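You operate a simulated robot arm through the tools that you are given. There is no shell and no other tool. Be economical: measure what you need, move in short steps, check, and stop when the job is done.

Carry out the task below with a simulated robot arm. There is one attempt and no reset: what you move stays moved.

## Task
Fetch the soap bottle and stand it on the ledge of the locker. Then take the measuring jug and put it on the middle of the side bench. Then open the green lid. Do these in the order given. Set down upright: soap bottle, measuring jug.

The check looks at the end state, three seconds after you hand in, the way a careful person would. Anything else that was tipped, shoved, dropped, spilled or broken makes it a failure. A push-on lid holds only when it is set on centred and level and pressed home; a screw cap is set on level and turned clockwise until tight.

## Robot
A 7-joint arm with a three-finger gripper on a trunk, on a base that drives. Base frame: it is fixed to the floor where the robot stands at the start and does not move with it; the origin is under the middle of the robot, x ahead of it, y to its left, z up; the surface under the hand at the start is at about z = 82.5. Lengths are in cm, angles in degrees, forces in N, time in s.
Its first joint turns from -166.0 to 166.0 degrees. Places, roughly: green lid [70, -30, 90]; ledge of the locker (48x15 cm) [-220, 214, 96]; measuring jug [-275, -200, 100]; middle of the side bench [-140, -210, 90]. Payload 2.69 kg.
The tool frame sits at the grasp point between the pads (the TCP): z along the fingers, y along the line on which they close. The tips reach 2.9 cm beyond it. The gripper opens to 12 cm. The gripper's body begins 7.8 cm behind the TCP.
Orientation is that of the tool frame in the base frame, as a unit quaternion [w, x, y, z]. With the fingers straight down and closing along the base's y, the tool's x points along the base's -x, its y along +y and its z along -z.

## Interface
- The arm moves only by the tool drive_tool. Its argument "steps" is a list of rows, each a list of 2 entries, a list of its own where there are three numbers: the shift along the tool's x, y, z in mm, then the turn, a rotation vector about the tool's x, y, z in degrees. In form: [[[dx, dy, dz], [rx, ry, rz]], ...]. A call has 1 to 10 rows; each row shifts and turns the commanded pose from where the row before left it, along the tool's axes as they then stand. "grip" is the finger opening in mm, from 0 to 120, set as the call begins (left out, the last holds). Each row takes 0.2 s and may step no farther than 5 cm and 8.6 degrees from the row before; otherwise, or with a gripper value out of range, the whole call is refused. Where a pose cannot be reached the arm comes as near as it can. A force on the tool above 40 N (or 10 N above the force at the start of the call, whichever is more), or a blocked arm, ends the call early, and 0.2 s more pass. Each finger halts on what it meets, pressing with about 44 N; the grip force reading is that of the motor and also rises with nothing between the fingers. The clock runs only during rows and for 0.2 s after the last one: add rows that do not move to give the fingers time. The reply holds the time, the measured pose of the TCP, the force on the tool along the base axes, the opening and the grip force, in the units named above and with some noise, with the torque about the TCP (base axes, N m) and any sound that the robot's microphone picked up.
- Cameras (640 x 400 px; columns grow to the right, rows downward): "scene" is now at [28.91, 11.69, 140.23]; the picture's right is [-0.79, -0.61, 0.00], its down [-0.11, 0.15, -0.98] and it looks along [0.60, -0.78, -0.19] (base axes); focal length 214 px, centre (320, 200). "wrist" rides on the gripper at [6.3, 0, -10.4] in the tool frame; the picture's right is [0.01, 1.00, 0.00], its down [-0.83, 0.00, -0.56] and it looks along [-0.56, 0.00, 0.83] (tool axes); focal length 275 px, centre (320, 200). There is no depth. A picture from a camera that has moved, and an enlarged one, comes with that camera's place and axes in the base frame and with its lens.
- snapshot(camera): a new picture of that camera. No time passes.
- move_column(by): slides the trunk up (or, below 0, down) by that many cm; the arm and the scene camera ride with it, the base frame stays. It gives what a move gives, with no picture.
- drive_base(legs): drives the robot by 1 to 6 legs, each [ahead, left, turn to the left] in cm, cm and degrees, along the robot's own axes; the way and the turn of a leg run together, so that a leg with both is an arc; at most 150 cm and 180 degrees a leg. The arm and the cameras ride along, it lands a little off, and it stops where it bumps. It gives what a move gives.
- aim_head(pan, tilt): turns the head with the scene camera to pan (to the left, within 143 degrees either way) and tilt (down, from -29 to 69), counted from straight ahead of the robot. It gives what a move gives.
- zoom(camera, box): a new picture of the part [left, top, right, bottom] of that camera's present view, enlarged. No time passes.
- finish_job(): hands the job in; it is judged then, once.

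Go step by step. Nothing tells you exact positions but the pictures and the camera data: compare them with the known pose of the tool, close in by small moves and look again before you grip or let go. The budget is 165 turns and 112 pictures, counting those below and the enlarged ones. Unless the task says otherwise, let go and move clear before handing in.

The tools are called after ">>>" as a command line: name --argument value ..., lists and objects as JSON in quotes. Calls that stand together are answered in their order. drive_tool: Moves the arm, as the interface text tells. Its arguments: {"type":"object","properties":{"steps":{"type":"array","items":{"type":"array"}},"grip":{"type":"number"}},"required":["steps"]} The other tools are called the same way: move_column (by) slides the trunk up or down; drive_base (legs) drives the base; aim_head (pan, tilt) turns the head that bears the scene camera; snapshot (camera) takes a picture; zoom (camera, box) takes an enlarged picture of a part of a camera's view; finish_job () hands the job in.

At the start:

```text
time_s: 0.0
tool_pos: [57.74, -10.1, 114.53]
tool_rot: [-0.001, 0.0, 1.0, 0.001]
wrist_force: [0.2, -0.8, 0.5]
moment: [0.0, 0.01, -0.03]
grip_width: 12.03
grasp_force: 0.1
trunk travel left (down, up): [-35.0, 23.6]
robot x, y, heading: [-0.46, -0.06, -0.1]
head pan, tilt: [-73.9, 68.8]
```

scene: 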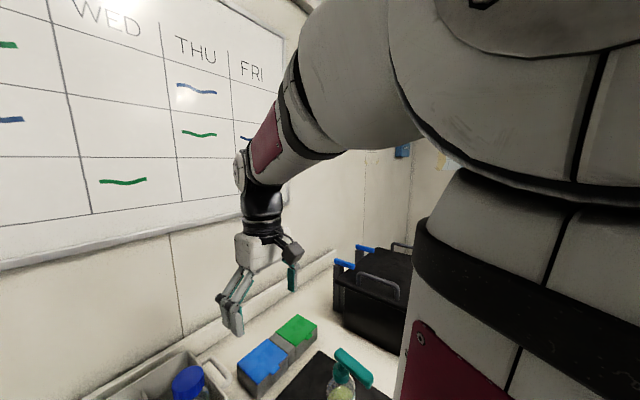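
wrist: 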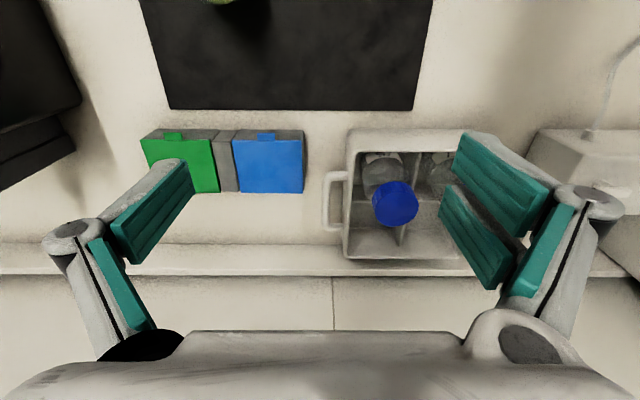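

I see a tote with blue-capped bottles, a blue/green lidded box, a black mat with something on it with a teal top (perhaps the soap bottle). I'll aim the head down ahead to look at the bench.

>>> aim_head --pan 0 --tilt 40

>>> snapshot --camera "scene"

```text
time_s: 1.5
tool_pos: [57.76, -10.11, 114.42]
tool_rot: [-0.002, 0.001, 1.0, 0.0]
wrist_force: [-0.1, 0.5, -0.3]
moment: [-0.01, 0.02, 0.05]
grip_width: 12.04
grasp_force: 0.0
trunk travel left (down, up): [-35.0, 23.6]
robot x, y, heading: [-0.06, -0.01, 0.2]
head pan, tilt: [0.0, 40.0]
```

```text
109 pictures are left
camera scene: at [31.76, 19.08, 135.59], right [0.0, -1.0, 0.0], down [-0.64, 0.0, -0.77], along [0.77, 0.0, -0.64], focal length 214 px, centre (320, 200)
```

scene: 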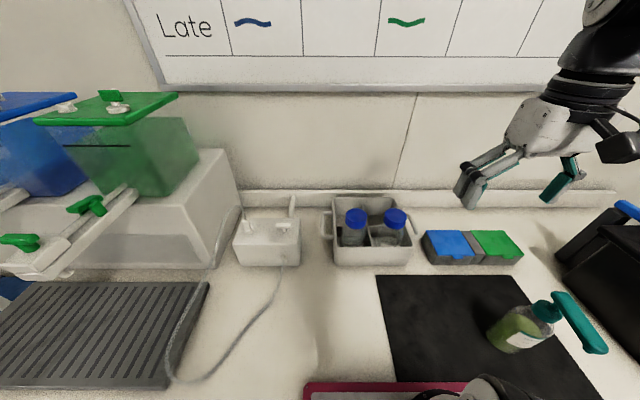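

The soap bottle (teal pump) stands on the black mat near [48,-24]. I zoom on it and survey the other places.

>>> zoom --camera "scene" --box '[380, 200, 640, 400]'

>>> aim_head --pan 135 --tilt 10

>>> snapshot --camera "scene"

>>> aim_head --pan -135 --tilt 10

>>> snapshot --camera "scene"

```text
2.00 times, centred on (510, 300) of scene
camera zoom: at [31.76, 19.08, 135.59], right [0.0, -1.0, 0.0], down [-0.64, 0.0, -0.77], along [0.77, 0.0, -0.64], focal length 429 px, centre (-60, 0)
```

zoom: 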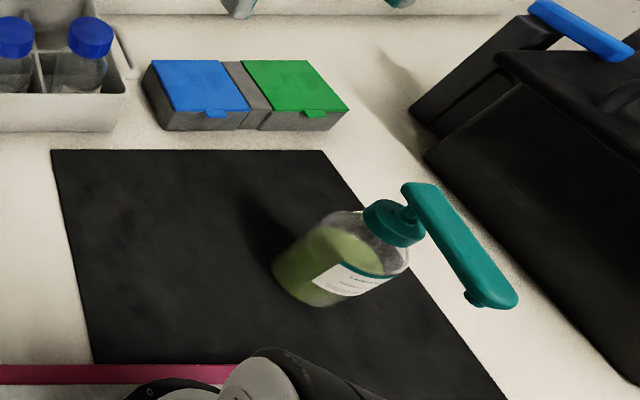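

```text
time_s: 3.6
tool_pos: [57.69, -10.08, 114.41]
tool_rot: [-0.002, 0.0, 1.0, 0.001]
wrist_force: [0.2, -0.1, 0.2]
moment: [0.02, -0.01, 0.02]
grip_width: 12.0
grasp_force: 0.0
trunk travel left (down, up): [-35.0, 23.6]
robot x, y, heading: [-0.14, 0.44, 0.0]
head pan, tilt: [135.0, 10.0]
```

```text
107 pictures are left
camera scene: at [16.69, 25.67, 140.36], right [0.71, 0.71, 0.0], down [0.12, -0.12, -0.98], along [-0.7, 0.7, -0.17], focal length 214 px, centre (320, 200)
```

scene: 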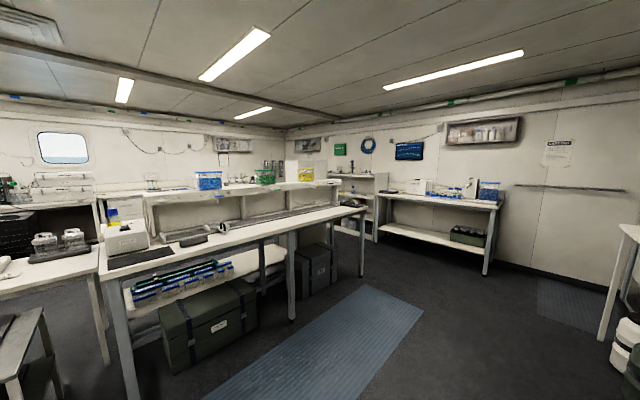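

```text
time_s: 7.4
tool_pos: [57.75, -10.25, 114.4]
tool_rot: [-0.001, -0.001, 1.0, 0.001]
wrist_force: [-0.1, 0.0, 0.4]
moment: [0.0, 0.01, 0.02]
grip_width: 11.98
grasp_force: 0.1
trunk travel left (down, up): [-35.0, 23.6]
robot x, y, heading: [0.15, 0.19, 0.2]
head pan, tilt: [-135.0, 10.0]
```

```text
106 pictures are left
camera scene: at [28.89, 11.7, 140.42], right [-0.8, -0.61, 0.0], down [-0.1, 0.13, -0.99], along [0.6, -0.78, -0.17], focal length 214 px, centre (320, 200)
```

scene: 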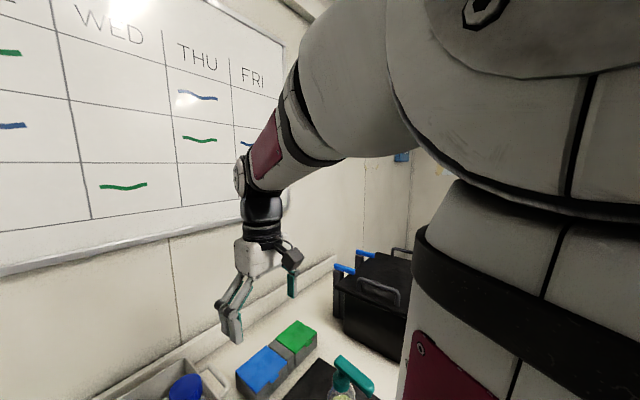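

The bottle's pump lever points toward the robot; a tilted side grasp on the body looks best. Before planning it I look at the locker ledge from here.

>>> aim_head --pan 140 --tilt 10

>>> zoom --camera "scene" --box '[220, 130, 540, 330]'

>>> aim_head --pan -45 --tilt 60

>>> zoom --camera "scene" --box '[160, 0, 640, 300]'

```text
time_s: 11.2
tool_pos: [57.66, -10.18, 114.35]
tool_rot: [-0.002, 0.0, 1.0, 0.002]
wrist_force: [0.0, -0.1, 0.6]
moment: [-0.03, -0.04, 0.0]
grip_width: 12.01
grasp_force: 0.0
trunk travel left (down, up): [-35.0, 23.6]
robot x, y, heading: [0.22, -0.06, 0.1]
head pan, tilt: [140.0, 10.0]
```

```text
2.00 times, centred on (380, 230) of scene
camera zoom: at [16.14, 25.07, 140.36], right [0.64, 0.77, 0.0], down [0.13, -0.11, -0.98], along [-0.75, 0.63, -0.17], focal length 429 px, centre (200, 140)
```

zoom: 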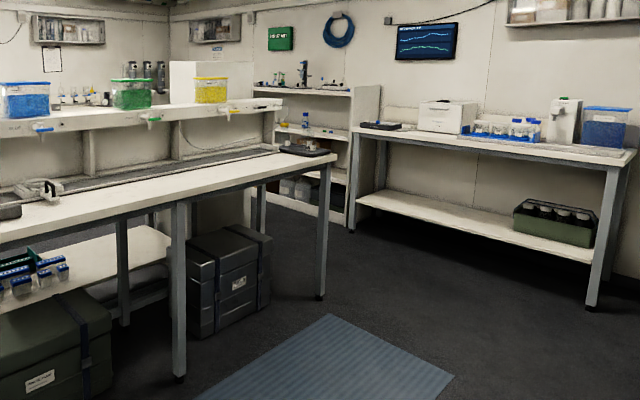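

```text
time_s: 13.9
tool_pos: [57.78, -10.15, 114.53]
tool_rot: [-0.002, 0.0, 1.0, 0.0]
wrist_force: [-0.9, -0.7, 0.2]
moment: [0.01, 0.0, 0.01]
grip_width: 11.98
grasp_force: 0.1
trunk travel left (down, up): [-35.0, 23.6]
robot x, y, heading: [0.09, 0.26, -0.0]
head pan, tilt: [-45.0, 60.0]
```

```text
1.33 times, centred on (400, 150) of scene
camera zoom: at [27.97, 14.38, 132.92], right [-0.71, -0.71, 0.0], down [-0.61, 0.61, -0.5], along [0.35, -0.35, -0.87], focal length 286 px, centre (213, 267)
```

zoom: 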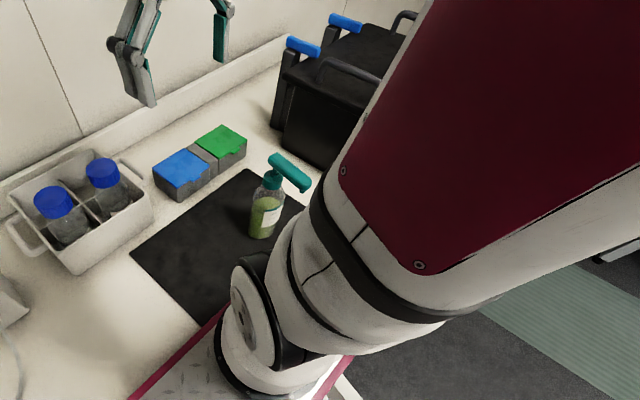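

Bottle ≈ [47.6,-19.5], body z 83–94, lever pointing to −x at z≈97–100. I back off 20 cm to get reach, then tilt the tool to come in from the side below the lever.

>>> drive_base --legs '[[-22, 0, 0]]'

>>> drive_tool --steps '[[[0, 0, 0], [0, 0, 8]], [[0, 0, 0], [0, 0, 8]], [[0, 0, 0], [0, -8.4, 0]], [[0, 0, 0], [0, -8.4, 0]], [[0, 0, 0], [0, -8.4, 0]], [[0, 0, 0], [0, -8.4, 0]], [[0, 0, 0], [0, -8.4, 0]], [[0, 0, 0], [0, -8, 0]]]' --grip 120

>>> snapshot --camera "wrist"

>>> snapshot --camera "scene"

```text
time_s: 15.6
tool_pos: [35.77, -10.03, 114.35]
tool_rot: [-0.002, 0.0, 1.0, 0.001]
wrist_force: [0.3, 0.0, -0.2]
moment: [-0.01, -0.01, 0.05]
grip_width: 12.01
grasp_force: 0.1
trunk travel left (down, up): [-35.0, 23.6]
robot x, y, heading: [-21.92, -0.23, -0.1]
head pan, tilt: [-45.0, 60.0]
```

```text
time_s: 17.4
tool_pos: [36.47, -10.56, 116.21]
tool_rot: [0.417, 0.126, 0.898, -0.058]
wrist_force: [-0.3, 0.3, 0.0]
moment: [0.0, -0.02, -0.02]
grip_width: 12.03
grasp_force: 0.1
out of reach, approached as far as the arm can: row 8
trunk travel left (down, up): [-35.0, 23.6]
robot x, y, heading: [-22.1, 0.1, -0.3]
head pan, tilt: [-45.0, 60.0]
```

```text
103 pictures are left
camera wrist: at [24.93, -7.26, 118.18], right [0.27, 0.96, 0.0], down [0.11, -0.03, 0.99], along [0.96, -0.27, -0.11], focal length 275 px, centre (320, 200)
```

wrist: 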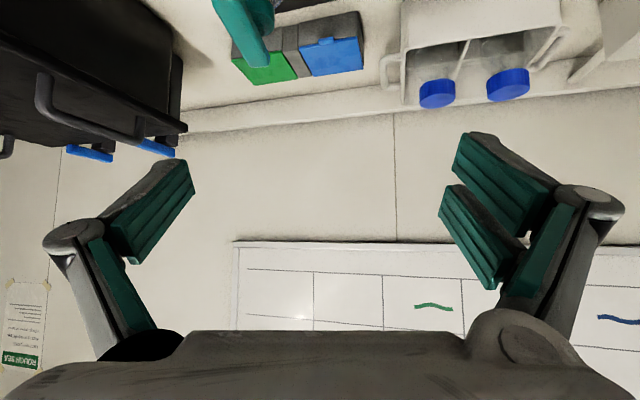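

```text
102 pictures are left
camera scene: at [5.96, 14.39, 132.92], right [-0.71, -0.71, 0.0], down [-0.61, 0.61, -0.5], along [0.35, -0.35, -0.87], focal length 214 px, centre (320, 200)
```

scene: 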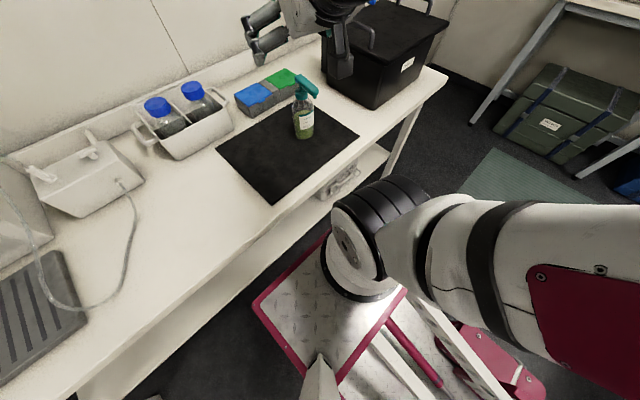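

The tool is tilted 40° below horizontal, pointing mostly ahead. I back off 10 cm more and lower the trunk to bring the hand to bottle height.

>>> drive_base --legs '[[-10, 0, 0]]'

>>> move_column --by -18

>>> snapshot --camera "wrist"

>>> snapshot --camera "scene"

```text
time_s: 18.6
tool_pos: [26.42, -10.59, 116.27]
tool_rot: [0.416, 0.127, 0.899, -0.058]
wrist_force: [1.0, -0.6, -0.6]
moment: [0.05, 0.01, 0.01]
grip_width: 12.01
grasp_force: 0.0
trunk travel left (down, up): [-35.0, 23.6]
robot x, y, heading: [-32.73, -0.17, 0.2]
head pan, tilt: [-45.0, 60.0]
```

```text
time_s: 20.6
tool_pos: [31.93, -10.51, 98.34]
tool_rot: [0.416, 0.126, 0.899, -0.058]
wrist_force: [-0.7, 0.7, 0.4]
moment: [0.03, 0.0, -0.02]
grip_width: 12.01
grasp_force: 0.1
trunk travel left (down, up): [-17.0, 41.6]
robot x, y, heading: [-32.16, 0.08, 0.2]
head pan, tilt: [-45.0, 60.0]
```

```text
101 pictures are left
camera wrist: at [20.36, -7.33, 100.39], right [0.27, 0.96, 0.0], down [0.11, -0.03, 0.99], along [0.96, -0.27, -0.12], focal length 275 px, centre (320, 200)
```

wrist: 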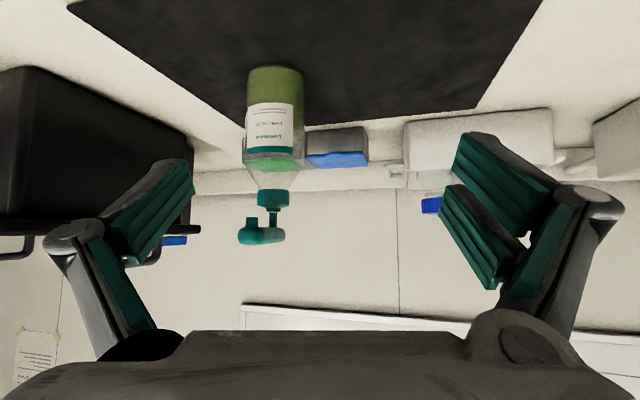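

```text
100 pictures are left
camera scene: at [1.83, 14.37, 114.96], right [-0.71, -0.71, 0.0], down [-0.61, 0.61, -0.5], along [0.35, -0.35, -0.87], focal length 214 px, centre (320, 200)
```

scene: 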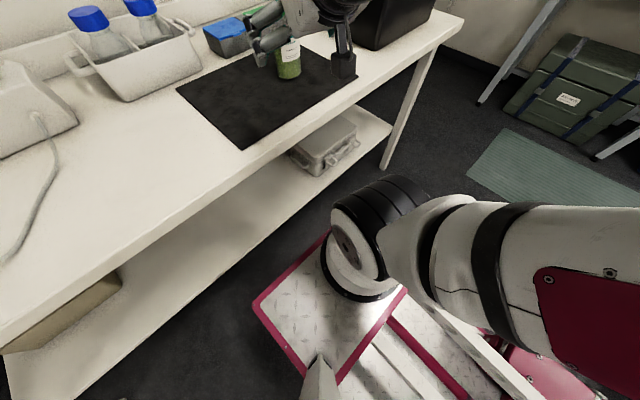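

Bottle axis is at about [48.3,-20.3], body width ≈6 cm. I move to a pre-grasp 13 cm short of it at z≈88.

>>> drive_tool --steps '[[[10.9, -12.2, 27], [0, 0, 0]], [[10.9, -12.2, 27], [0, 0, 0]], [[10.9, -12.2, 27], [0, 0, 0]], [[10.9, -12.2, 27], [0, 0, 0]], [[0, 0, 0], [0, 0, 0]]]'

>>> snapshot --camera "wrist"

>>> aim_head --pan -30 --tilt 25

>>> snapshot --camera "scene"

```text
time_s: 21.8
tool_pos: [37.9, -18.47, 91.61]
tool_rot: [0.415, 0.126, 0.899, -0.057]
wrist_force: [-0.4, 0.8, 0.3]
moment: [0.04, 0.02, 0.0]
grip_width: 11.99
grasp_force: 0.0
out of reach, approached as far as the arm can: row 1, 2, 3, 4
trunk travel left (down, up): [-17.0, 41.6]
robot x, y, heading: [-31.9, -0.01, -0.2]
head pan, tilt: [-45.0, 60.0]
```

```text
99 pictures are left
camera wrist: at [26.29, -15.17, 93.58], right [0.27, 0.96, 0.0], down [0.11, -0.03, 0.99], along [0.96, -0.27, -0.12], focal length 275 px, centre (320, 200)
```

wrist: 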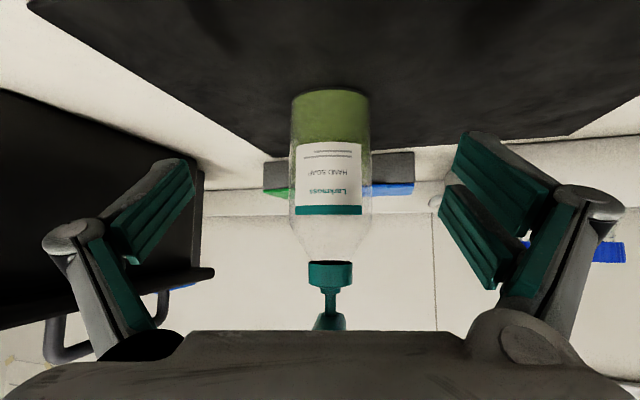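

```text
time_s: 22.8
tool_pos: [37.94, -18.4, 91.57]
tool_rot: [0.415, 0.126, 0.9, -0.057]
wrist_force: [-0.3, 0.6, 0.1]
moment: [-0.02, -0.01, 0.0]
grip_width: 12.02
grasp_force: 0.0
trunk travel left (down, up): [-17.0, 41.6]
robot x, y, heading: [-32.08, 0.02, -0.0]
head pan, tilt: [-30.0, 25.0]
```

```text
98 pictures are left
camera scene: at [5.1, 14.47, 119.96], right [-0.5, -0.87, 0.0], down [-0.37, 0.21, -0.91], along [0.78, -0.45, -0.42], focal length 214 px, centre (320, 200)
```

scene: 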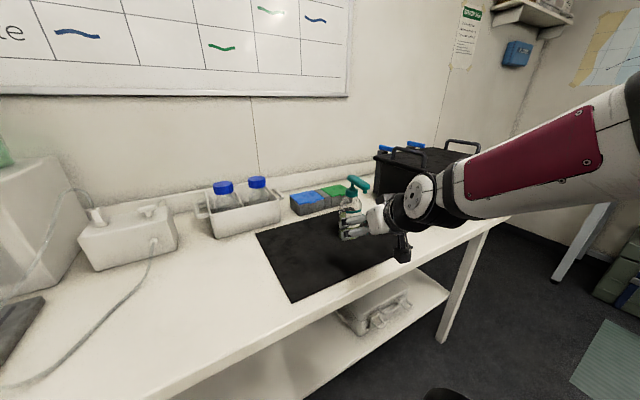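

The pose is near the arm's tilt limit, so I use the trunk to go lower. The bottle is nearly centred between the fingers; I lower 3.5 cm.

>>> move_column --by -3.5

>>> zoom --camera "scene" --box '[240, 120, 480, 270]'

```text
time_s: 23.6
tool_pos: [38.09, -18.24, 88.21]
tool_rot: [0.414, 0.126, 0.9, -0.057]
wrist_force: [-0.2, 0.0, -0.4]
moment: [-0.03, -0.02, 0.01]
grip_width: 12.01
grasp_force: 0.2
trunk travel left (down, up): [-13.5, 45.1]
robot x, y, heading: [-31.93, -0.3, 0.2]
head pan, tilt: [-30.0, 25.0]
```

```text
2.67 times, centred on (360, 195) of scene
camera zoom: at [5.58, 14.48, 116.43], right [-0.5, -0.87, 0.0], down [-0.37, 0.21, -0.91], along [0.78, -0.45, -0.42], focal length 572 px, centre (213, 213)
```

zoom: 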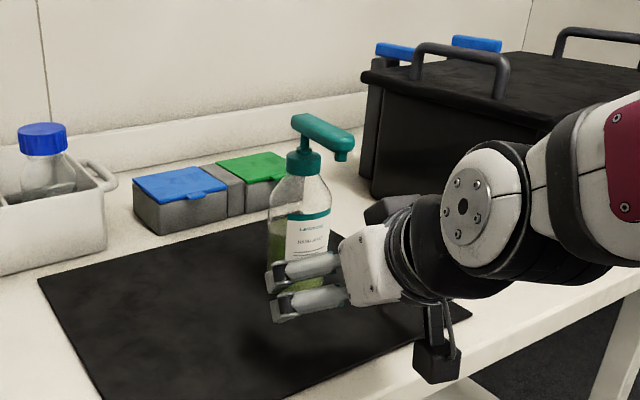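

Looking fine: fingers straddle the bottle under the lever. I advance horizontally ~10.4 cm around the body.

>>> drive_tool --steps '[[[-17.1, 1.6, 20.3], [0, 0, 0]], [[-17.1, 1.6, 20.3], [0, 0, 0]], [[-17.1, 1.6, 20.3], [0, 0, 0]], [[0, 0, 0], [0, 0, 0]]]'

>>> snapshot --camera "wrist"

```text
time_s: 24.6
tool_pos: [45.86, -20.06, 88.12]
tool_rot: [0.414, 0.127, 0.899, -0.058]
wrist_force: [1.0, -0.2, 0.1]
moment: [0.0, -0.04, 0.0]
grip_width: 12.03
grasp_force: 0.0
trunk travel left (down, up): [-13.5, 45.1]
robot x, y, heading: [-32.13, 0.17, -0.2]
head pan, tilt: [-30.0, 25.0]
```

```text
96 pictures are left
camera wrist: at [34.32, -16.8, 90.16], right [0.27, 0.96, 0.0], down [0.12, -0.03, 0.99], along [0.96, -0.27, -0.12], focal length 275 px, centre (320, 200)
```

wrist: 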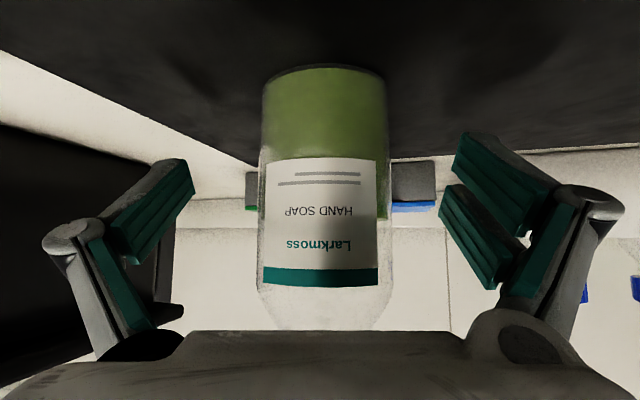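

The bottle is centred; about 2.2 cm farther, then I close on it.

>>> drive_tool --steps '[[[-14.9, 2, 17.7], [0, 0, 0]], [[0, 0, 0], [0, 0, 0]]]'

>>> drive_tool --steps '[[[0, 0, 0], [0, 0, 0]], [[0, 0, 0], [0, 0, 0]], [[0, 0, 0], [0, 0, 0]]]' --grip 55

>>> snapshot --camera "wrist"

```text
time_s: 25.1
tool_pos: [48.12, -20.55, 88.06]
tool_rot: [0.414, 0.125, 0.9, -0.056]
wrist_force: [-0.1, -0.7, -0.2]
moment: [0.03, 0.02, -0.03]
grip_width: 12.0
grasp_force: 0.1
trunk travel left (down, up): [-13.5, 45.1]
robot x, y, heading: [-31.92, -0.08, 0.0]
head pan, tilt: [-30.0, 25.0]
```

```text
time_s: 25.9
tool_pos: [48.16, -20.55, 88.18]
tool_rot: [0.414, 0.126, 0.9, -0.057]
wrist_force: [-2.0, -0.2, 6.3]
moment: [0.13, -0.03, 0.03]
grip_width: 6.55
grasp_force: 43.9
trunk travel left (down, up): [-13.5, 45.1]
robot x, y, heading: [-31.89, -0.05, 0.1]
head pan, tilt: [-30.0, 25.0]
```

```text
95 pictures are left
camera wrist: at [36.58, -17.27, 90.17], right [0.27, 0.96, 0.0], down [0.12, -0.03, 0.99], along [0.96, -0.27, -0.12], focal length 275 px, centre (320, 200)
```

wrist: 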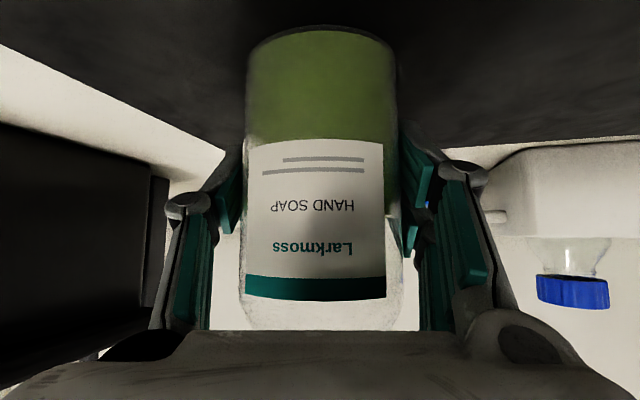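

Gripped (6.55 cm, 44 N). I lift with the trunk and look.

>>> move_column --by 25

>>> snapshot --camera "scene"

```text
time_s: 28.5
tool_pos: [48.23, -20.56, 113.18]
tool_rot: [0.413, 0.126, 0.9, -0.057]
wrist_force: [0.0, -0.7, -2.7]
moment: [-0.03, -0.02, -0.01]
grip_width: 6.55
grasp_force: 44.3
trunk travel left (down, up): [-38.5, 20.1]
robot x, y, heading: [-32.1, 0.2, -0.1]
head pan, tilt: [-30.0, 25.0]
```

```text
94 pictures are left
camera scene: at [-2.68, 14.47, 141.4], right [-0.5, -0.87, 0.0], down [-0.37, 0.21, -0.91], along [0.78, -0.45, -0.42], focal length 214 px, centre (320, 200)
```

scene: 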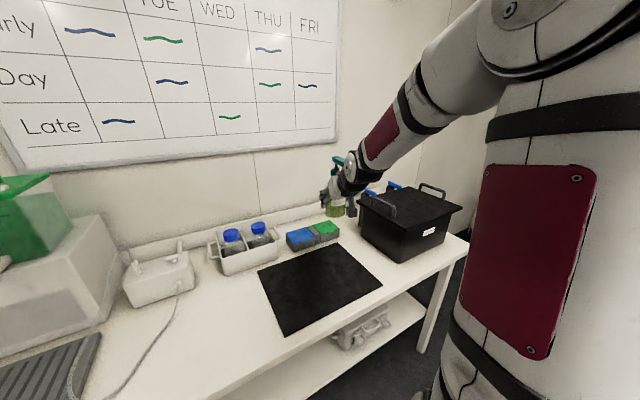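

Bottle lifted cleanly. I back into the aisle, turn left toward +y and look for the locker.

>>> drive_base --legs '[[-25, 0, 0], [0, 0, 90]]'

>>> aim_head --pan 45 --tilt 15

>>> snapshot --camera "scene"

>>> aim_head --pan 110 --tilt 15

>>> snapshot --camera "scene"

```text
time_s: 34.2
tool_pos: [-35.96, 79.97, 113.26]
tool_rot: [0.334, -0.545, 0.727, 0.251]
wrist_force: [-0.2, 0.5, -2.8]
moment: [0.02, 0.01, -0.02]
grip_width: 6.5
grasp_force: 44.4
trunk travel left (down, up): [-38.5, 20.1]
robot x, y, heading: [-56.98, 0.06, 89.6]
head pan, tilt: [-30.0, 25.0]
```

```text
time_s: 35.6
tool_pos: [-36.03, 80.01, 113.03]
tool_rot: [0.333, -0.546, 0.727, 0.25]
wrist_force: [0.2, 0.1, -3.5]
moment: [0.06, 0.01, -0.02]
grip_width: 6.52
grasp_force: 43.8
trunk travel left (down, up): [-38.5, 20.1]
robot x, y, heading: [-57.22, -0.18, 89.8]
head pan, tilt: [45.0, 15.0]
```

```text
93 pictures are left
camera scene: at [-82.43, 28.21, 143.03], right [0.71, 0.7, 0.0], down [0.18, -0.18, -0.97], along [-0.68, 0.69, -0.26], focal length 214 px, centre (320, 200)
```

scene: 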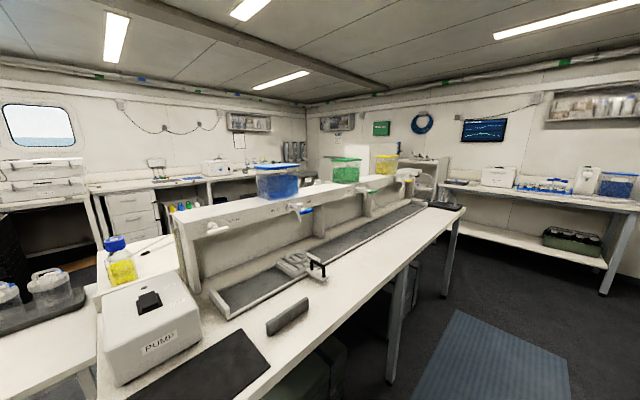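

```text
time_s: 37.0
tool_pos: [-35.98, 80.06, 113.18]
tool_rot: [0.333, -0.545, 0.727, 0.25]
wrist_force: [-0.1, -0.7, -3.2]
moment: [0.04, -0.01, 0.0]
grip_width: 6.51
grasp_force: 44.3
trunk travel left (down, up): [-38.5, 20.1]
robot x, y, heading: [-57.12, 0.2, 89.9]
head pan, tilt: [110.0, 15.0]
```

```text
92 pictures are left
camera scene: at [-84.66, 18.42, 143.03], right [-0.34, 0.94, 0.0], down [0.24, 0.09, -0.97], along [-0.91, -0.33, -0.26], focal length 214 px, centre (320, 200)
```

scene: 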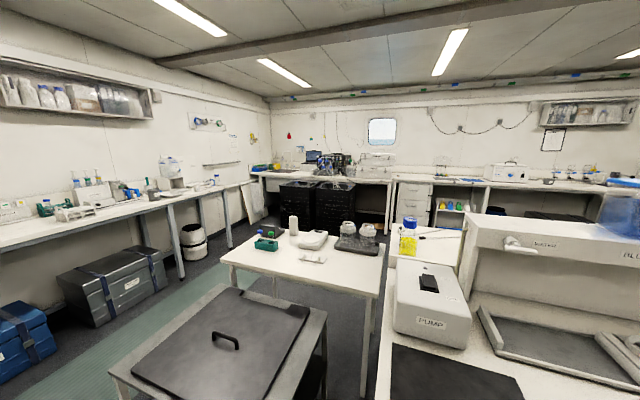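

I zoom where the locker ledge should project (behind the green tub).

>>> aim_head --pan 45 --tilt 15

>>> zoom --camera "scene" --box '[260, 110, 460, 235]'

```text
time_s: 38.4
tool_pos: [-35.93, 79.98, 113.12]
tool_rot: [0.333, -0.546, 0.727, 0.251]
wrist_force: [0.1, 0.3, -3.4]
moment: [0.0, -0.01, 0.01]
grip_width: 6.53
grasp_force: 43.3
trunk travel left (down, up): [-38.5, 20.1]
robot x, y, heading: [-56.93, -0.02, 89.7]
head pan, tilt: [45.0, 15.0]
```

```text
3.20 times, centred on (360, 172) of scene
camera zoom: at [-82.44, 28.2, 143.03], right [0.71, 0.7, 0.0], down [0.18, -0.18, -0.97], along [-0.68, 0.69, -0.26], focal length 686 px, centre (192, 288)
```

zoom: 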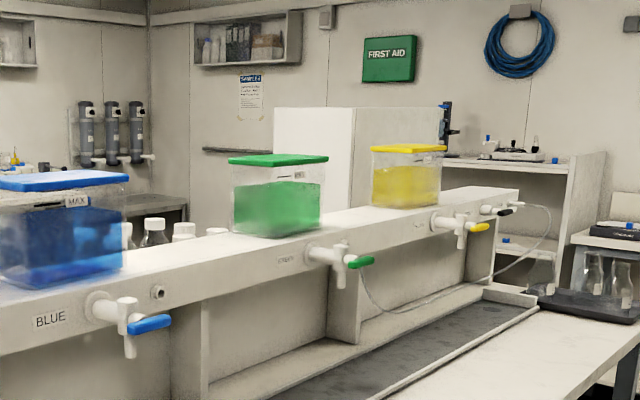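

The locker seems to be the tall white box behind the island bench. I'll raise the hand, drive up the aisle along +y and look around the island's far end.

>>> move_column --by 18

>>> drive_base --legs '[[130, 0, 0], [85, 0, 0]]'

>>> aim_head --pan 70 --tilt 20

>>> snapshot --camera "scene"

```text
time_s: 40.4
tool_pos: [-36.19, 80.17, 131.09]
tool_rot: [0.333, -0.545, 0.728, 0.25]
wrist_force: [0.0, -0.6, -3.5]
moment: [-0.01, -0.02, 0.0]
grip_width: 6.49
grasp_force: 44.0
trunk travel left (down, up): [-56.5, 2.1]
robot x, y, heading: [-57.17, -0.13, 89.4]
head pan, tilt: [45.0, 15.0]
```

```text
time_s: 51.0
tool_pos: [-35.78, 294.99, 131.12]
tool_rot: [0.332, -0.549, 0.724, 0.252]
wrist_force: [0.3, 0.7, -2.5]
moment: [0.04, 0.0, 0.01]
grip_width: 6.51
grasp_force: 44.1
trunk travel left (down, up): [-56.5, 2.1]
robot x, y, heading: [-55.94, 214.83, 90.4]
head pan, tilt: [45.0, 15.0]
```

```text
time_s: 51.9
tool_pos: [-35.73, 294.96, 131.12]
tool_rot: [0.331, -0.549, 0.724, 0.253]
wrist_force: [-0.7, 0.7, -2.5]
moment: [0.03, -0.01, 0.0]
grip_width: 6.51
grasp_force: 44.0
trunk travel left (down, up): [-56.5, 2.1]
robot x, y, heading: [-56.09, 214.42, 90.5]
head pan, tilt: [70.0, 20.0]
```

```text
90 pictures are left
camera scene: at [-83.67, 223.11, 160.28], right [0.34, 0.94, 0.0], down [0.32, -0.12, -0.94], along [-0.88, 0.32, -0.34], focal length 214 px, centre (320, 200)
```

scene: 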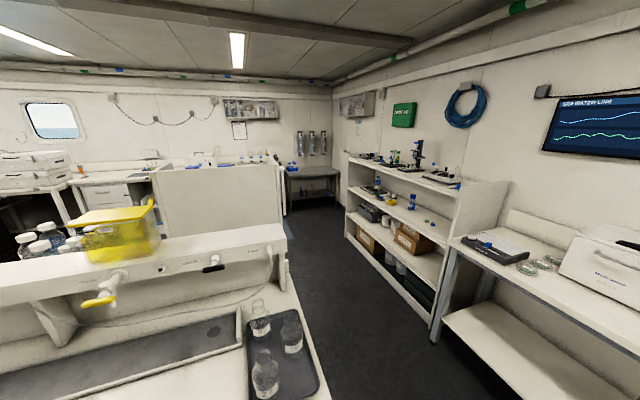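

The locker is the white box with its back at x≈-184, y 190–238; its ledge (x≈-220) must be on the far, −x side. I go around the island's +y end.

>>> drive_base --legs '[[55, 0, 0], [0, 0, 90], [0, -20, 0]]'

>>> aim_head --pan 0 --tilt 25

>>> snapshot --camera "scene"

```text
time_s: 60.1
tool_pos: [-136.31, 310.23, 131.05]
tool_rot: [-0.056, 0.901, -0.125, -0.412]
wrist_force: [0.6, 0.9, -2.9]
moment: [-0.02, -0.05, -0.04]
grip_width: 6.49
grasp_force: 43.9
trunk travel left (down, up): [-56.5, 2.1]
robot x, y, heading: [-56.13, 289.88, -179.7]
head pan, tilt: [70.0, 20.0]
```

```text
time_s: 61.5
tool_pos: [-136.37, 310.34, 131.18]
tool_rot: [-0.056, 0.9, -0.124, -0.413]
wrist_force: [-1.2, 0.8, -2.0]
moment: [-0.01, -0.04, 0.01]
grip_width: 6.54
grasp_force: 43.9
trunk travel left (down, up): [-56.5, 2.1]
robot x, y, heading: [-56.4, 290.09, -179.6]
head pan, tilt: [0.0, 25.0]
```

```text
89 pictures are left
camera scene: at [-70.57, 271.09, 159.46], right [0.0, 1.0, 0.0], down [0.42, 0.0, -0.91], along [-0.91, 0.0, -0.42], focal length 214 px, centre (320, 200)
```

scene: 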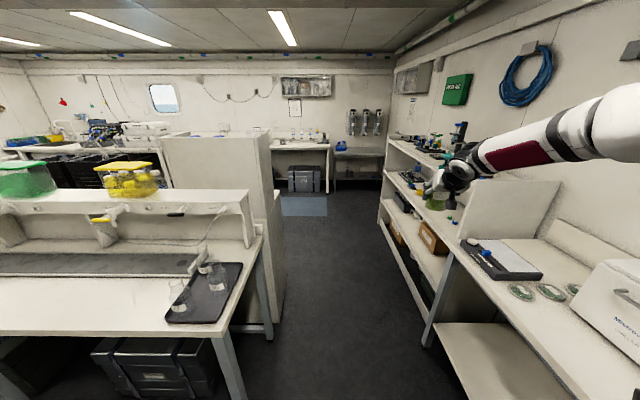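

The corridor is clear (y 240–350). I drive ahead past the locker and then look at its far side.

>>> drive_base --legs '[[130, 0, 0], [115, 0, 0]]'

>>> aim_head --pan 110 --tilt 30

>>> snapshot --camera "scene"

```text
time_s: 73.5
tool_pos: [-381.03, 308.2, 131.07]
tool_rot: [-0.057, 0.901, -0.124, -0.413]
wrist_force: [-0.1, -0.4, -2.6]
moment: [0.03, 0.02, -0.01]
grip_width: 6.54
grasp_force: 43.9
trunk travel left (down, up): [-56.5, 2.1]
robot x, y, heading: [-300.99, 287.79, -179.5]
head pan, tilt: [0.0, 25.0]
```

```text
time_s: 75.3
tool_pos: [-380.91, 308.23, 131.12]
tool_rot: [-0.057, 0.9, -0.125, -0.414]
wrist_force: [0.3, 0.8, -2.3]
moment: [0.0, 0.01, 0.02]
grip_width: 6.51
grasp_force: 44.2
trunk travel left (down, up): [-56.5, 2.1]
robot x, y, heading: [-300.59, 288.1, -179.9]
head pan, tilt: [110.0, 30.0]
```

```text
88 pictures are left
camera scene: at [-302.86, 260.58, 158.67], right [-0.94, -0.34, 0.0], down [-0.17, 0.47, -0.87], along [0.3, -0.81, -0.5], focal length 214 px, centre (320, 200)
```

scene: 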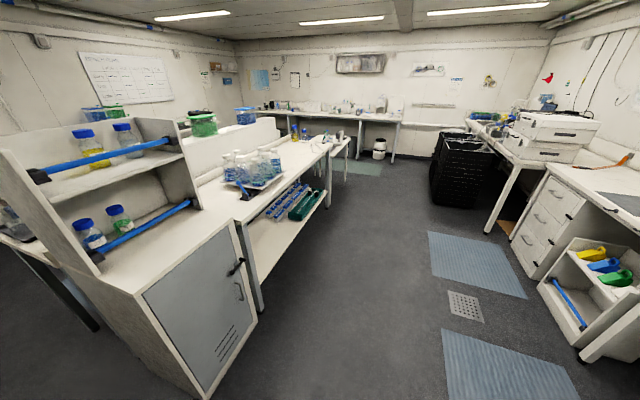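

The locker has a clear ledge in front of its railed hutch, facing −x. I turn around via −y, back a little, and strafe to line up with the ledge.

>>> drive_base --legs '[[10, 0, 0], [0, 0, 90], [0, 0, 90], [-8, 0, 0], [0, -53, 0]]'

>>> aim_head --pan -10 --tilt 40

>>> snapshot --camera "scene"

>>> snapshot --camera "wrist"

```text
time_s: 87.5
tool_pos: [-237.49, 215.58, 131.11]
tool_rot: [0.414, 0.118, 0.901, -0.053]
wrist_force: [0.3, -0.2, -3.5]
moment: [-0.02, 0.0, 0.04]
grip_width: 6.52
grasp_force: 43.6
trunk travel left (down, up): [-56.5, 2.1]
robot x, y, heading: [-317.73, 235.01, 0.9]
head pan, tilt: [110.0, 30.0]
```

```text
time_s: 89.5
tool_pos: [-237.63, 215.57, 131.09]
tool_rot: [0.414, 0.119, 0.901, -0.054]
wrist_force: [-0.5, 0.1, -3.4]
moment: [0.02, -0.04, 0.01]
grip_width: 6.53
grasp_force: 44.2
trunk travel left (down, up): [-56.5, 2.1]
robot x, y, heading: [-317.93, 234.64, 1.0]
head pan, tilt: [-10.0, 40.0]
```

```text
87 pictures are left
camera scene: at [-304.71, 252.71, 157.13], right [-0.16, -0.99, 0.0], down [-0.63, 0.1, -0.77], along [0.76, -0.12, -0.64], focal length 214 px, centre (320, 200)
```

scene: 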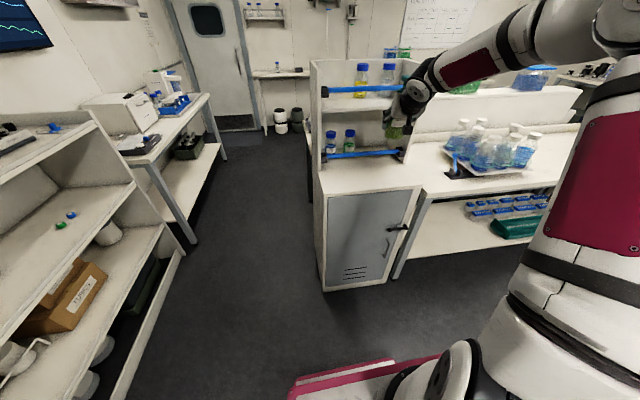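

```text
86 pictures are left
camera wrist: at [-249.12, 218.71, 133.13], right [0.26, 0.97, 0.0], down [0.12, -0.03, 0.99], along [0.96, -0.25, -0.12], focal length 275 px, centre (320, 200)
```

wrist: 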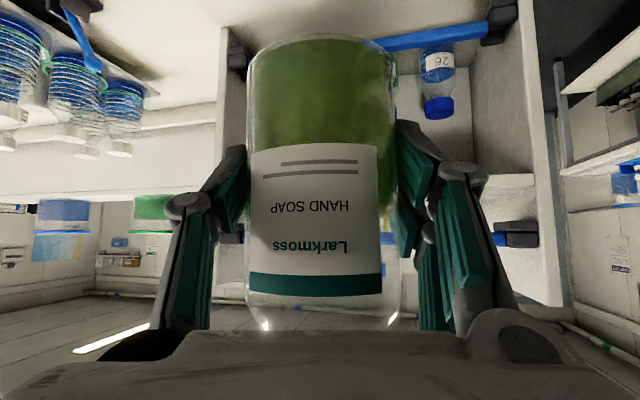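

The ledge spans x≈-229…-213, y≈191…239 at z 96. I lower to just above it and drive forward over it.

>>> move_column --by -21

>>> drive_base --legs '[[16.5, 0, 0]]'

>>> zoom --camera "scene" --box '[260, 50, 500, 200]'

>>> snapshot --camera "wrist"

```text
time_s: 91.7
tool_pos: [-237.53, 215.71, 110.05]
tool_rot: [0.414, 0.119, 0.901, -0.054]
wrist_force: [0.5, -0.1, -3.0]
moment: [0.0, 0.01, 0.0]
grip_width: 6.54
grasp_force: 43.9
trunk travel left (down, up): [-35.5, 23.1]
robot x, y, heading: [-317.9, 234.81, 0.7]
head pan, tilt: [-10.0, 40.0]
```

```text
time_s: 93.2
tool_pos: [-220.86, 216.02, 110.13]
tool_rot: [0.414, 0.118, 0.901, -0.054]
wrist_force: [-1.1, 0.0, -3.0]
moment: [0.01, -0.02, -0.02]
grip_width: 6.51
grasp_force: 44.4
trunk travel left (down, up): [-35.5, 23.1]
robot x, y, heading: [-301.15, 234.97, 1.1]
head pan, tilt: [-10.0, 40.0]
```

```text
2.67 times, centred on (380, 125) of scene
camera zoom: at [-270.29, 253.3, 136.09], right [-0.16, -0.99, 0.0], down [-0.64, 0.1, -0.77], along [0.76, -0.12, -0.64], focal length 572 px, centre (160, 400)
```

zoom: 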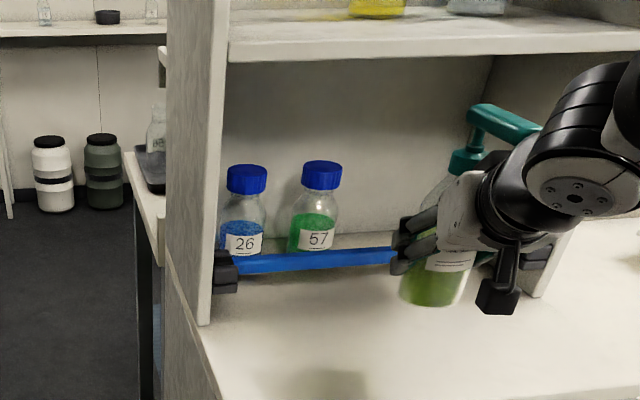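

```text
84 pictures are left
camera wrist: at [-232.5, 219.05, 112.13], right [0.25, 0.97, 0.0], down [0.12, -0.03, 0.99], along [0.96, -0.25, -0.12], focal length 275 px, centre (320, 200)
```

wrist: 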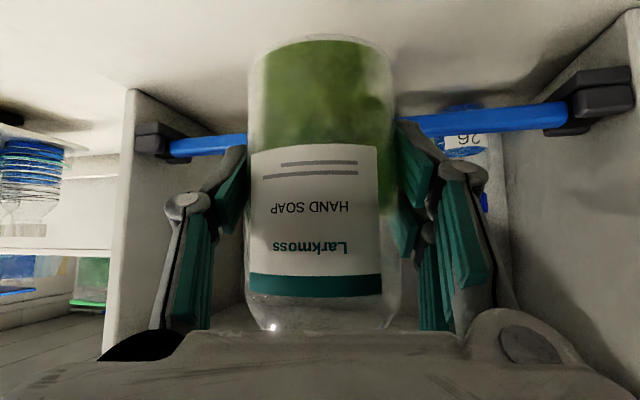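

Well over the ledge with clearance to the rail. I lower to just above contact.

>>> move_column --by -7

>>> zoom --camera "scene" --box '[320, 50, 480, 150]'

```text
time_s: 94.3
tool_pos: [-220.88, 215.97, 103.09]
tool_rot: [0.413, 0.118, 0.901, -0.053]
wrist_force: [-0.1, 0.2, -2.5]
moment: [-0.01, 0.01, -0.03]
grip_width: 6.54
grasp_force: 43.3
trunk travel left (down, up): [-28.5, 30.1]
robot x, y, heading: [-301.63, 235.2, 1.0]
head pan, tilt: [-10.0, 40.0]
```

```text
4.00 times, centred on (400, 100) of scene
camera zoom: at [-267.21, 253.35, 129.13], right [-0.16, -0.99, 0.0], down [-0.64, 0.1, -0.77], along [0.76, -0.12, -0.64], focal length 858 px, centre (0, 600)
```

zoom: 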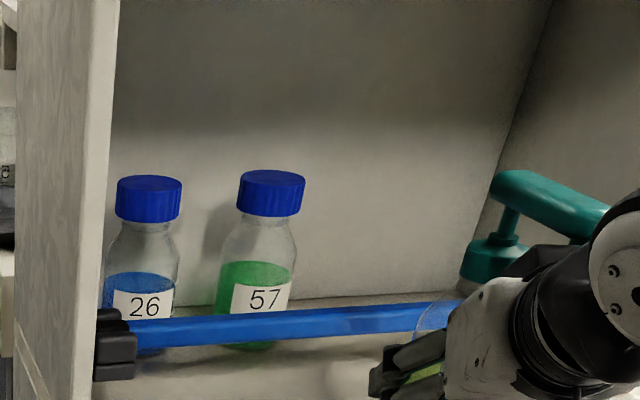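

>>> drive_tool --steps '[[[2.3, 0, 1.9], [0, 0, 0]], [[2.3, 0, 1.9], [0, 0, 0]], [[2.3, 0, 1.9], [0, 0, 0]], [[0, 0, 0], [0, 0, 0]]]'

>>> zoom --camera "scene" --box '[360, 80, 520, 180]'

```text
time_s: 95.3
tool_pos: [-220.87, 216.08, 102.1]
tool_rot: [0.413, 0.118, 0.901, -0.053]
wrist_force: [0.1, -0.9, -3.1]
moment: [-0.01, 0.0, 0.01]
grip_width: 6.53
grasp_force: 44.0
trunk travel left (down, up): [-28.5, 30.1]
robot x, y, heading: [-301.66, 235.36, 0.8]
head pan, tilt: [-10.0, 40.0]
```

```text
4.00 times, centred on (440, 130) of scene
camera zoom: at [-267.22, 253.35, 129.13], right [-0.16, -0.99, 0.0], down [-0.63, 0.1, -0.77], along [0.76, -0.12, -0.64], focal length 858 px, centre (-160, 480)
```

zoom: 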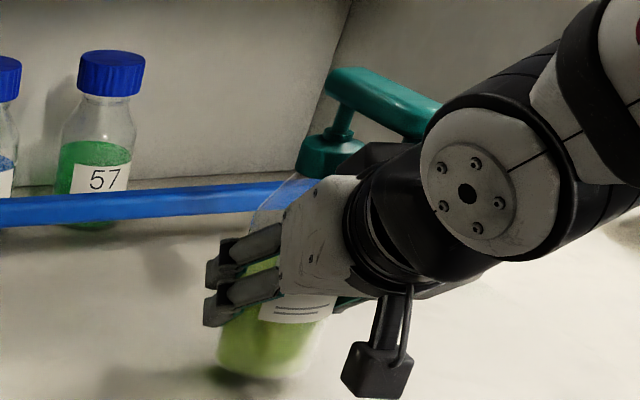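

>>> drive_tool --steps '[[[1.5, 0, 1.3], [0, 0, 0]], [[1.5, 0, 1.3], [0, 0, 0]], [[1.5, 0, 1.3], [0, 0, 0]], [[0, 0, 0], [0, 0, 0]]]'

```text
time_s: 96.3
tool_pos: [-221.01, 216.03, 101.58]
tool_rot: [0.414, 0.118, 0.901, -0.053]
wrist_force: [0.7, -0.9, -4.0]
moment: [0.02, 0.01, -0.01]
grip_width: 6.54
grasp_force: 43.9
trunk travel left (down, up): [-28.5, 30.1]
robot x, y, heading: [-301.48, 235.54, 1.3]
head pan, tilt: [-10.0, 40.0]
```

>>> drive_tool --steps '[[[1.5, 0, 1.3], [0, 0, 0]], [[1.5, 0, 1.3], [0, 0, 0]], [[1.5, 0, 1.3], [0, 0, 0]], [[0, 0, 0], [0, 0, 0]]]'

>>> zoom --camera "scene" --box '[380, 100, 500, 175]'

```text
time_s: 97.3
tool_pos: [-220.86, 215.96, 100.95]
tool_rot: [0.414, 0.118, 0.901, -0.053]
wrist_force: [0.4, 0.9, -2.7]
moment: [-0.03, 0.04, 0.02]
grip_width: 6.53
grasp_force: 43.5
trunk travel left (down, up): [-28.5, 30.1]
robot x, y, heading: [-301.08, 235.0, 1.0]
head pan, tilt: [-10.0, 40.0]
```

```text
5.33 times, centred on (440, 138) of scene
camera zoom: at [-267.21, 253.35, 129.13], right [-0.16, -0.99, 0.0], down [-0.63, 0.1, -0.77], along [0.76, -0.12, -0.64], focal length 1144 px, centre (-320, 533)
```

zoom: 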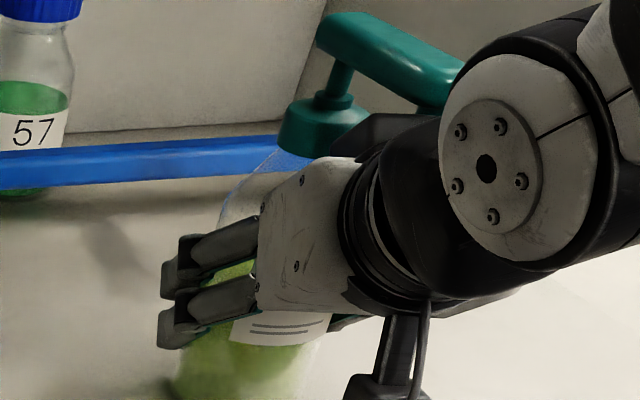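

>>> drive_tool --steps '[[[1.5, 0, 1.3], [0, 0, 0]], [[1.5, 0, 1.3], [0, 0, 0]], [[0, 0, 0], [0, 0, 0]]]'

>>> zoom --camera "scene" --box '[390, 125, 470, 175]'

```text
time_s: 98.1
tool_pos: [-220.9, 216.02, 100.67]
tool_rot: [0.414, 0.118, 0.901, -0.053]
wrist_force: [-1.5, 0.2, 5.4]
moment: [0.19, -0.1, 0.01]
grip_width: 6.52
grasp_force: 44.0
trunk travel left (down, up): [-28.5, 30.1]
robot x, y, heading: [-301.41, 235.48, 1.2]
head pan, tilt: [-10.0, 40.0]
```

```text
8.00 times, centred on (430, 150) of scene
camera zoom: at [-267.25, 253.36, 129.15], right [-0.16, -0.99, 0.0], down [-0.63, 0.1, -0.77], along [0.76, -0.12, -0.64], focal length 1716 px, centre (-560, 600)
```

zoom: 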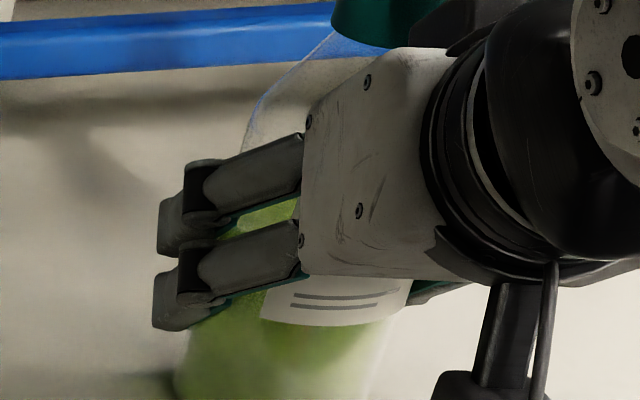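

Contact is felt (+8 N). I open the fingers and check.

>>> drive_tool --steps '[[[0, 0, 0], [0, 0, 0]], [[0, 0, 0], [0, 0, 0]]]' --grip 115

>>> snapshot --camera "wrist"

```text
time_s: 98.7
tool_pos: [-220.8, 215.95, 100.55]
tool_rot: [0.413, 0.118, 0.901, -0.054]
wrist_force: [-0.4, -0.4, 0.2]
moment: [-0.01, -0.02, -0.01]
grip_width: 11.49
grasp_force: 0.0
trunk travel left (down, up): [-28.5, 30.1]
robot x, y, heading: [-301.62, 235.59, 0.5]
head pan, tilt: [-10.0, 40.0]
```

```text
79 pictures are left
camera wrist: at [-232.49, 219.07, 102.65], right [0.25, 0.97, 0.0], down [0.12, -0.03, 0.99], along [0.96, -0.25, -0.12], focal length 275 px, centre (320, 200)
```

wrist: 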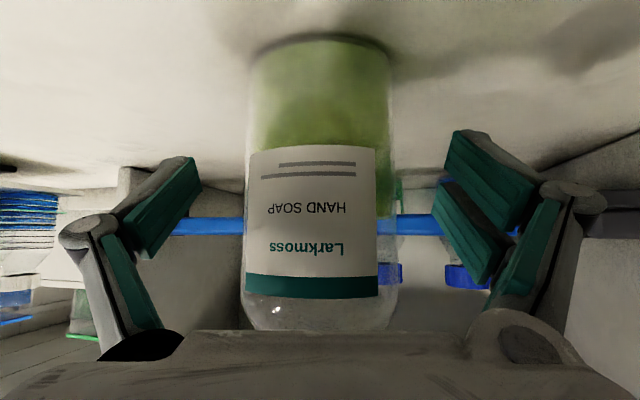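

The bottle stands on the ledge. I back straight off and look.

>>> drive_base --legs '[[-35, 0, 0]]'

>>> snapshot --camera "wrist"

>>> aim_head --pan -110 --tilt 15

>>> snapshot --camera "scene"

```text
time_s: 100.9
tool_pos: [-255.44, 215.59, 100.64]
tool_rot: [0.414, 0.117, 0.901, -0.054]
wrist_force: [0.5, -0.5, -0.7]
moment: [-0.01, -0.02, 0.01]
grip_width: 11.49
grasp_force: 0.0
trunk travel left (down, up): [-28.5, 30.1]
robot x, y, heading: [-335.95, 234.57, 1.2]
head pan, tilt: [-10.0, 40.0]
```

```text
78 pictures are left
camera wrist: at [-267.07, 218.64, 102.65], right [0.25, 0.97, 0.0], down [0.12, -0.03, 0.99], along [0.96, -0.25, -0.12], focal length 275 px, centre (320, 200)
```

wrist: 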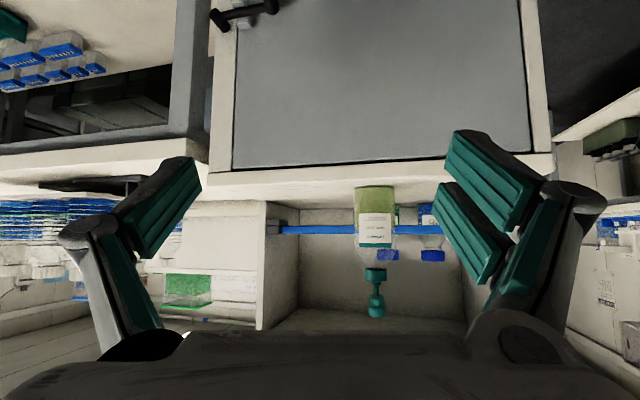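

```text
time_s: 102.7
tool_pos: [-255.42, 215.55, 100.66]
tool_rot: [0.414, 0.117, 0.901, -0.053]
wrist_force: [-0.3, -0.3, -0.6]
moment: [-0.02, -0.05, -0.03]
grip_width: 11.51
grasp_force: 0.0
trunk travel left (down, up): [-28.5, 30.1]
robot x, y, heading: [-336.03, 234.49, 1.2]
head pan, tilt: [-110.0, 15.0]
```

```text
77 pictures are left
camera scene: at [-313.33, 245.29, 133.09], right [-0.95, 0.32, 0.0], down [0.08, 0.25, -0.97], along [-0.31, -0.91, -0.26], focal length 214 px, centre (320, 200)
```

scene: 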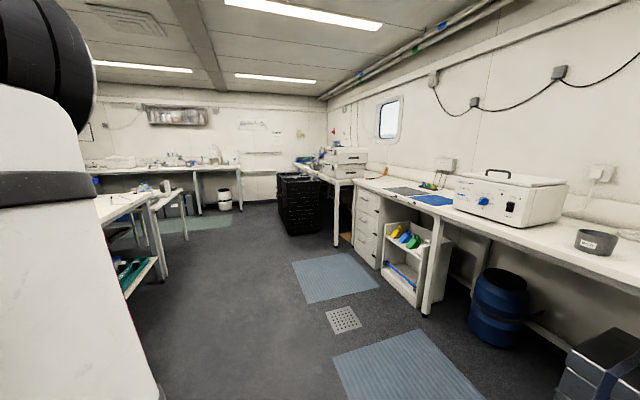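

Soap bottle stands on the ledge. Next the jug at about [-275,-200]: I raise the hand, turn to −y and drive down the aisle between islands and benches.

>>> move_column --by 25

>>> drive_base --legs '[[0, 0, -91], [150, 45, 0], [125, 0, 0]]'

>>> aim_head --pan 0 --tilt 25

>>> snapshot --camera "scene"

```text
time_s: 105.2
tool_pos: [-267.62, 215.41, 125.67]
tool_rot: [0.414, 0.117, 0.901, -0.053]
wrist_force: [0.5, -0.8, 0.4]
moment: [0.04, 0.03, -0.01]
grip_width: 11.51
grasp_force: 0.0
trunk travel left (down, up): [-53.5, 5.1]
robot x, y, heading: [-336.22, 234.73, 1.1]
head pan, tilt: [-110.0, 15.0]
```

```text
refused: leg 2 is longer than a leg can be; nothing moved
```

```text
time_s: 107.1
tool_pos: [-267.7, 215.32, 125.75]
tool_rot: [0.414, 0.117, 0.901, -0.053]
wrist_force: [0.2, -0.8, 0.1]
moment: [0.0, -0.02, 0.0]
grip_width: 11.5
grasp_force: 0.0
trunk travel left (down, up): [-53.5, 5.1]
robot x, y, heading: [-335.91, 234.28, 1.0]
head pan, tilt: [0.0, 25.0]
```

```text
76 pictures are left
camera scene: at [-318.35, 253.96, 156.49], right [0.02, -1.0, 0.0], down [-0.42, -0.01, -0.91], along [0.91, 0.02, -0.42], focal length 214 px, centre (320, 200)
```

scene: 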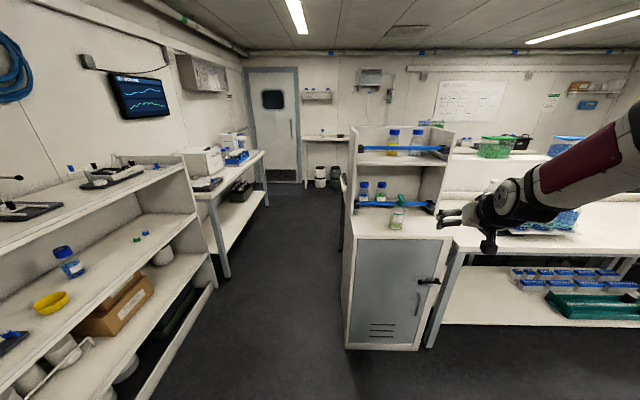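

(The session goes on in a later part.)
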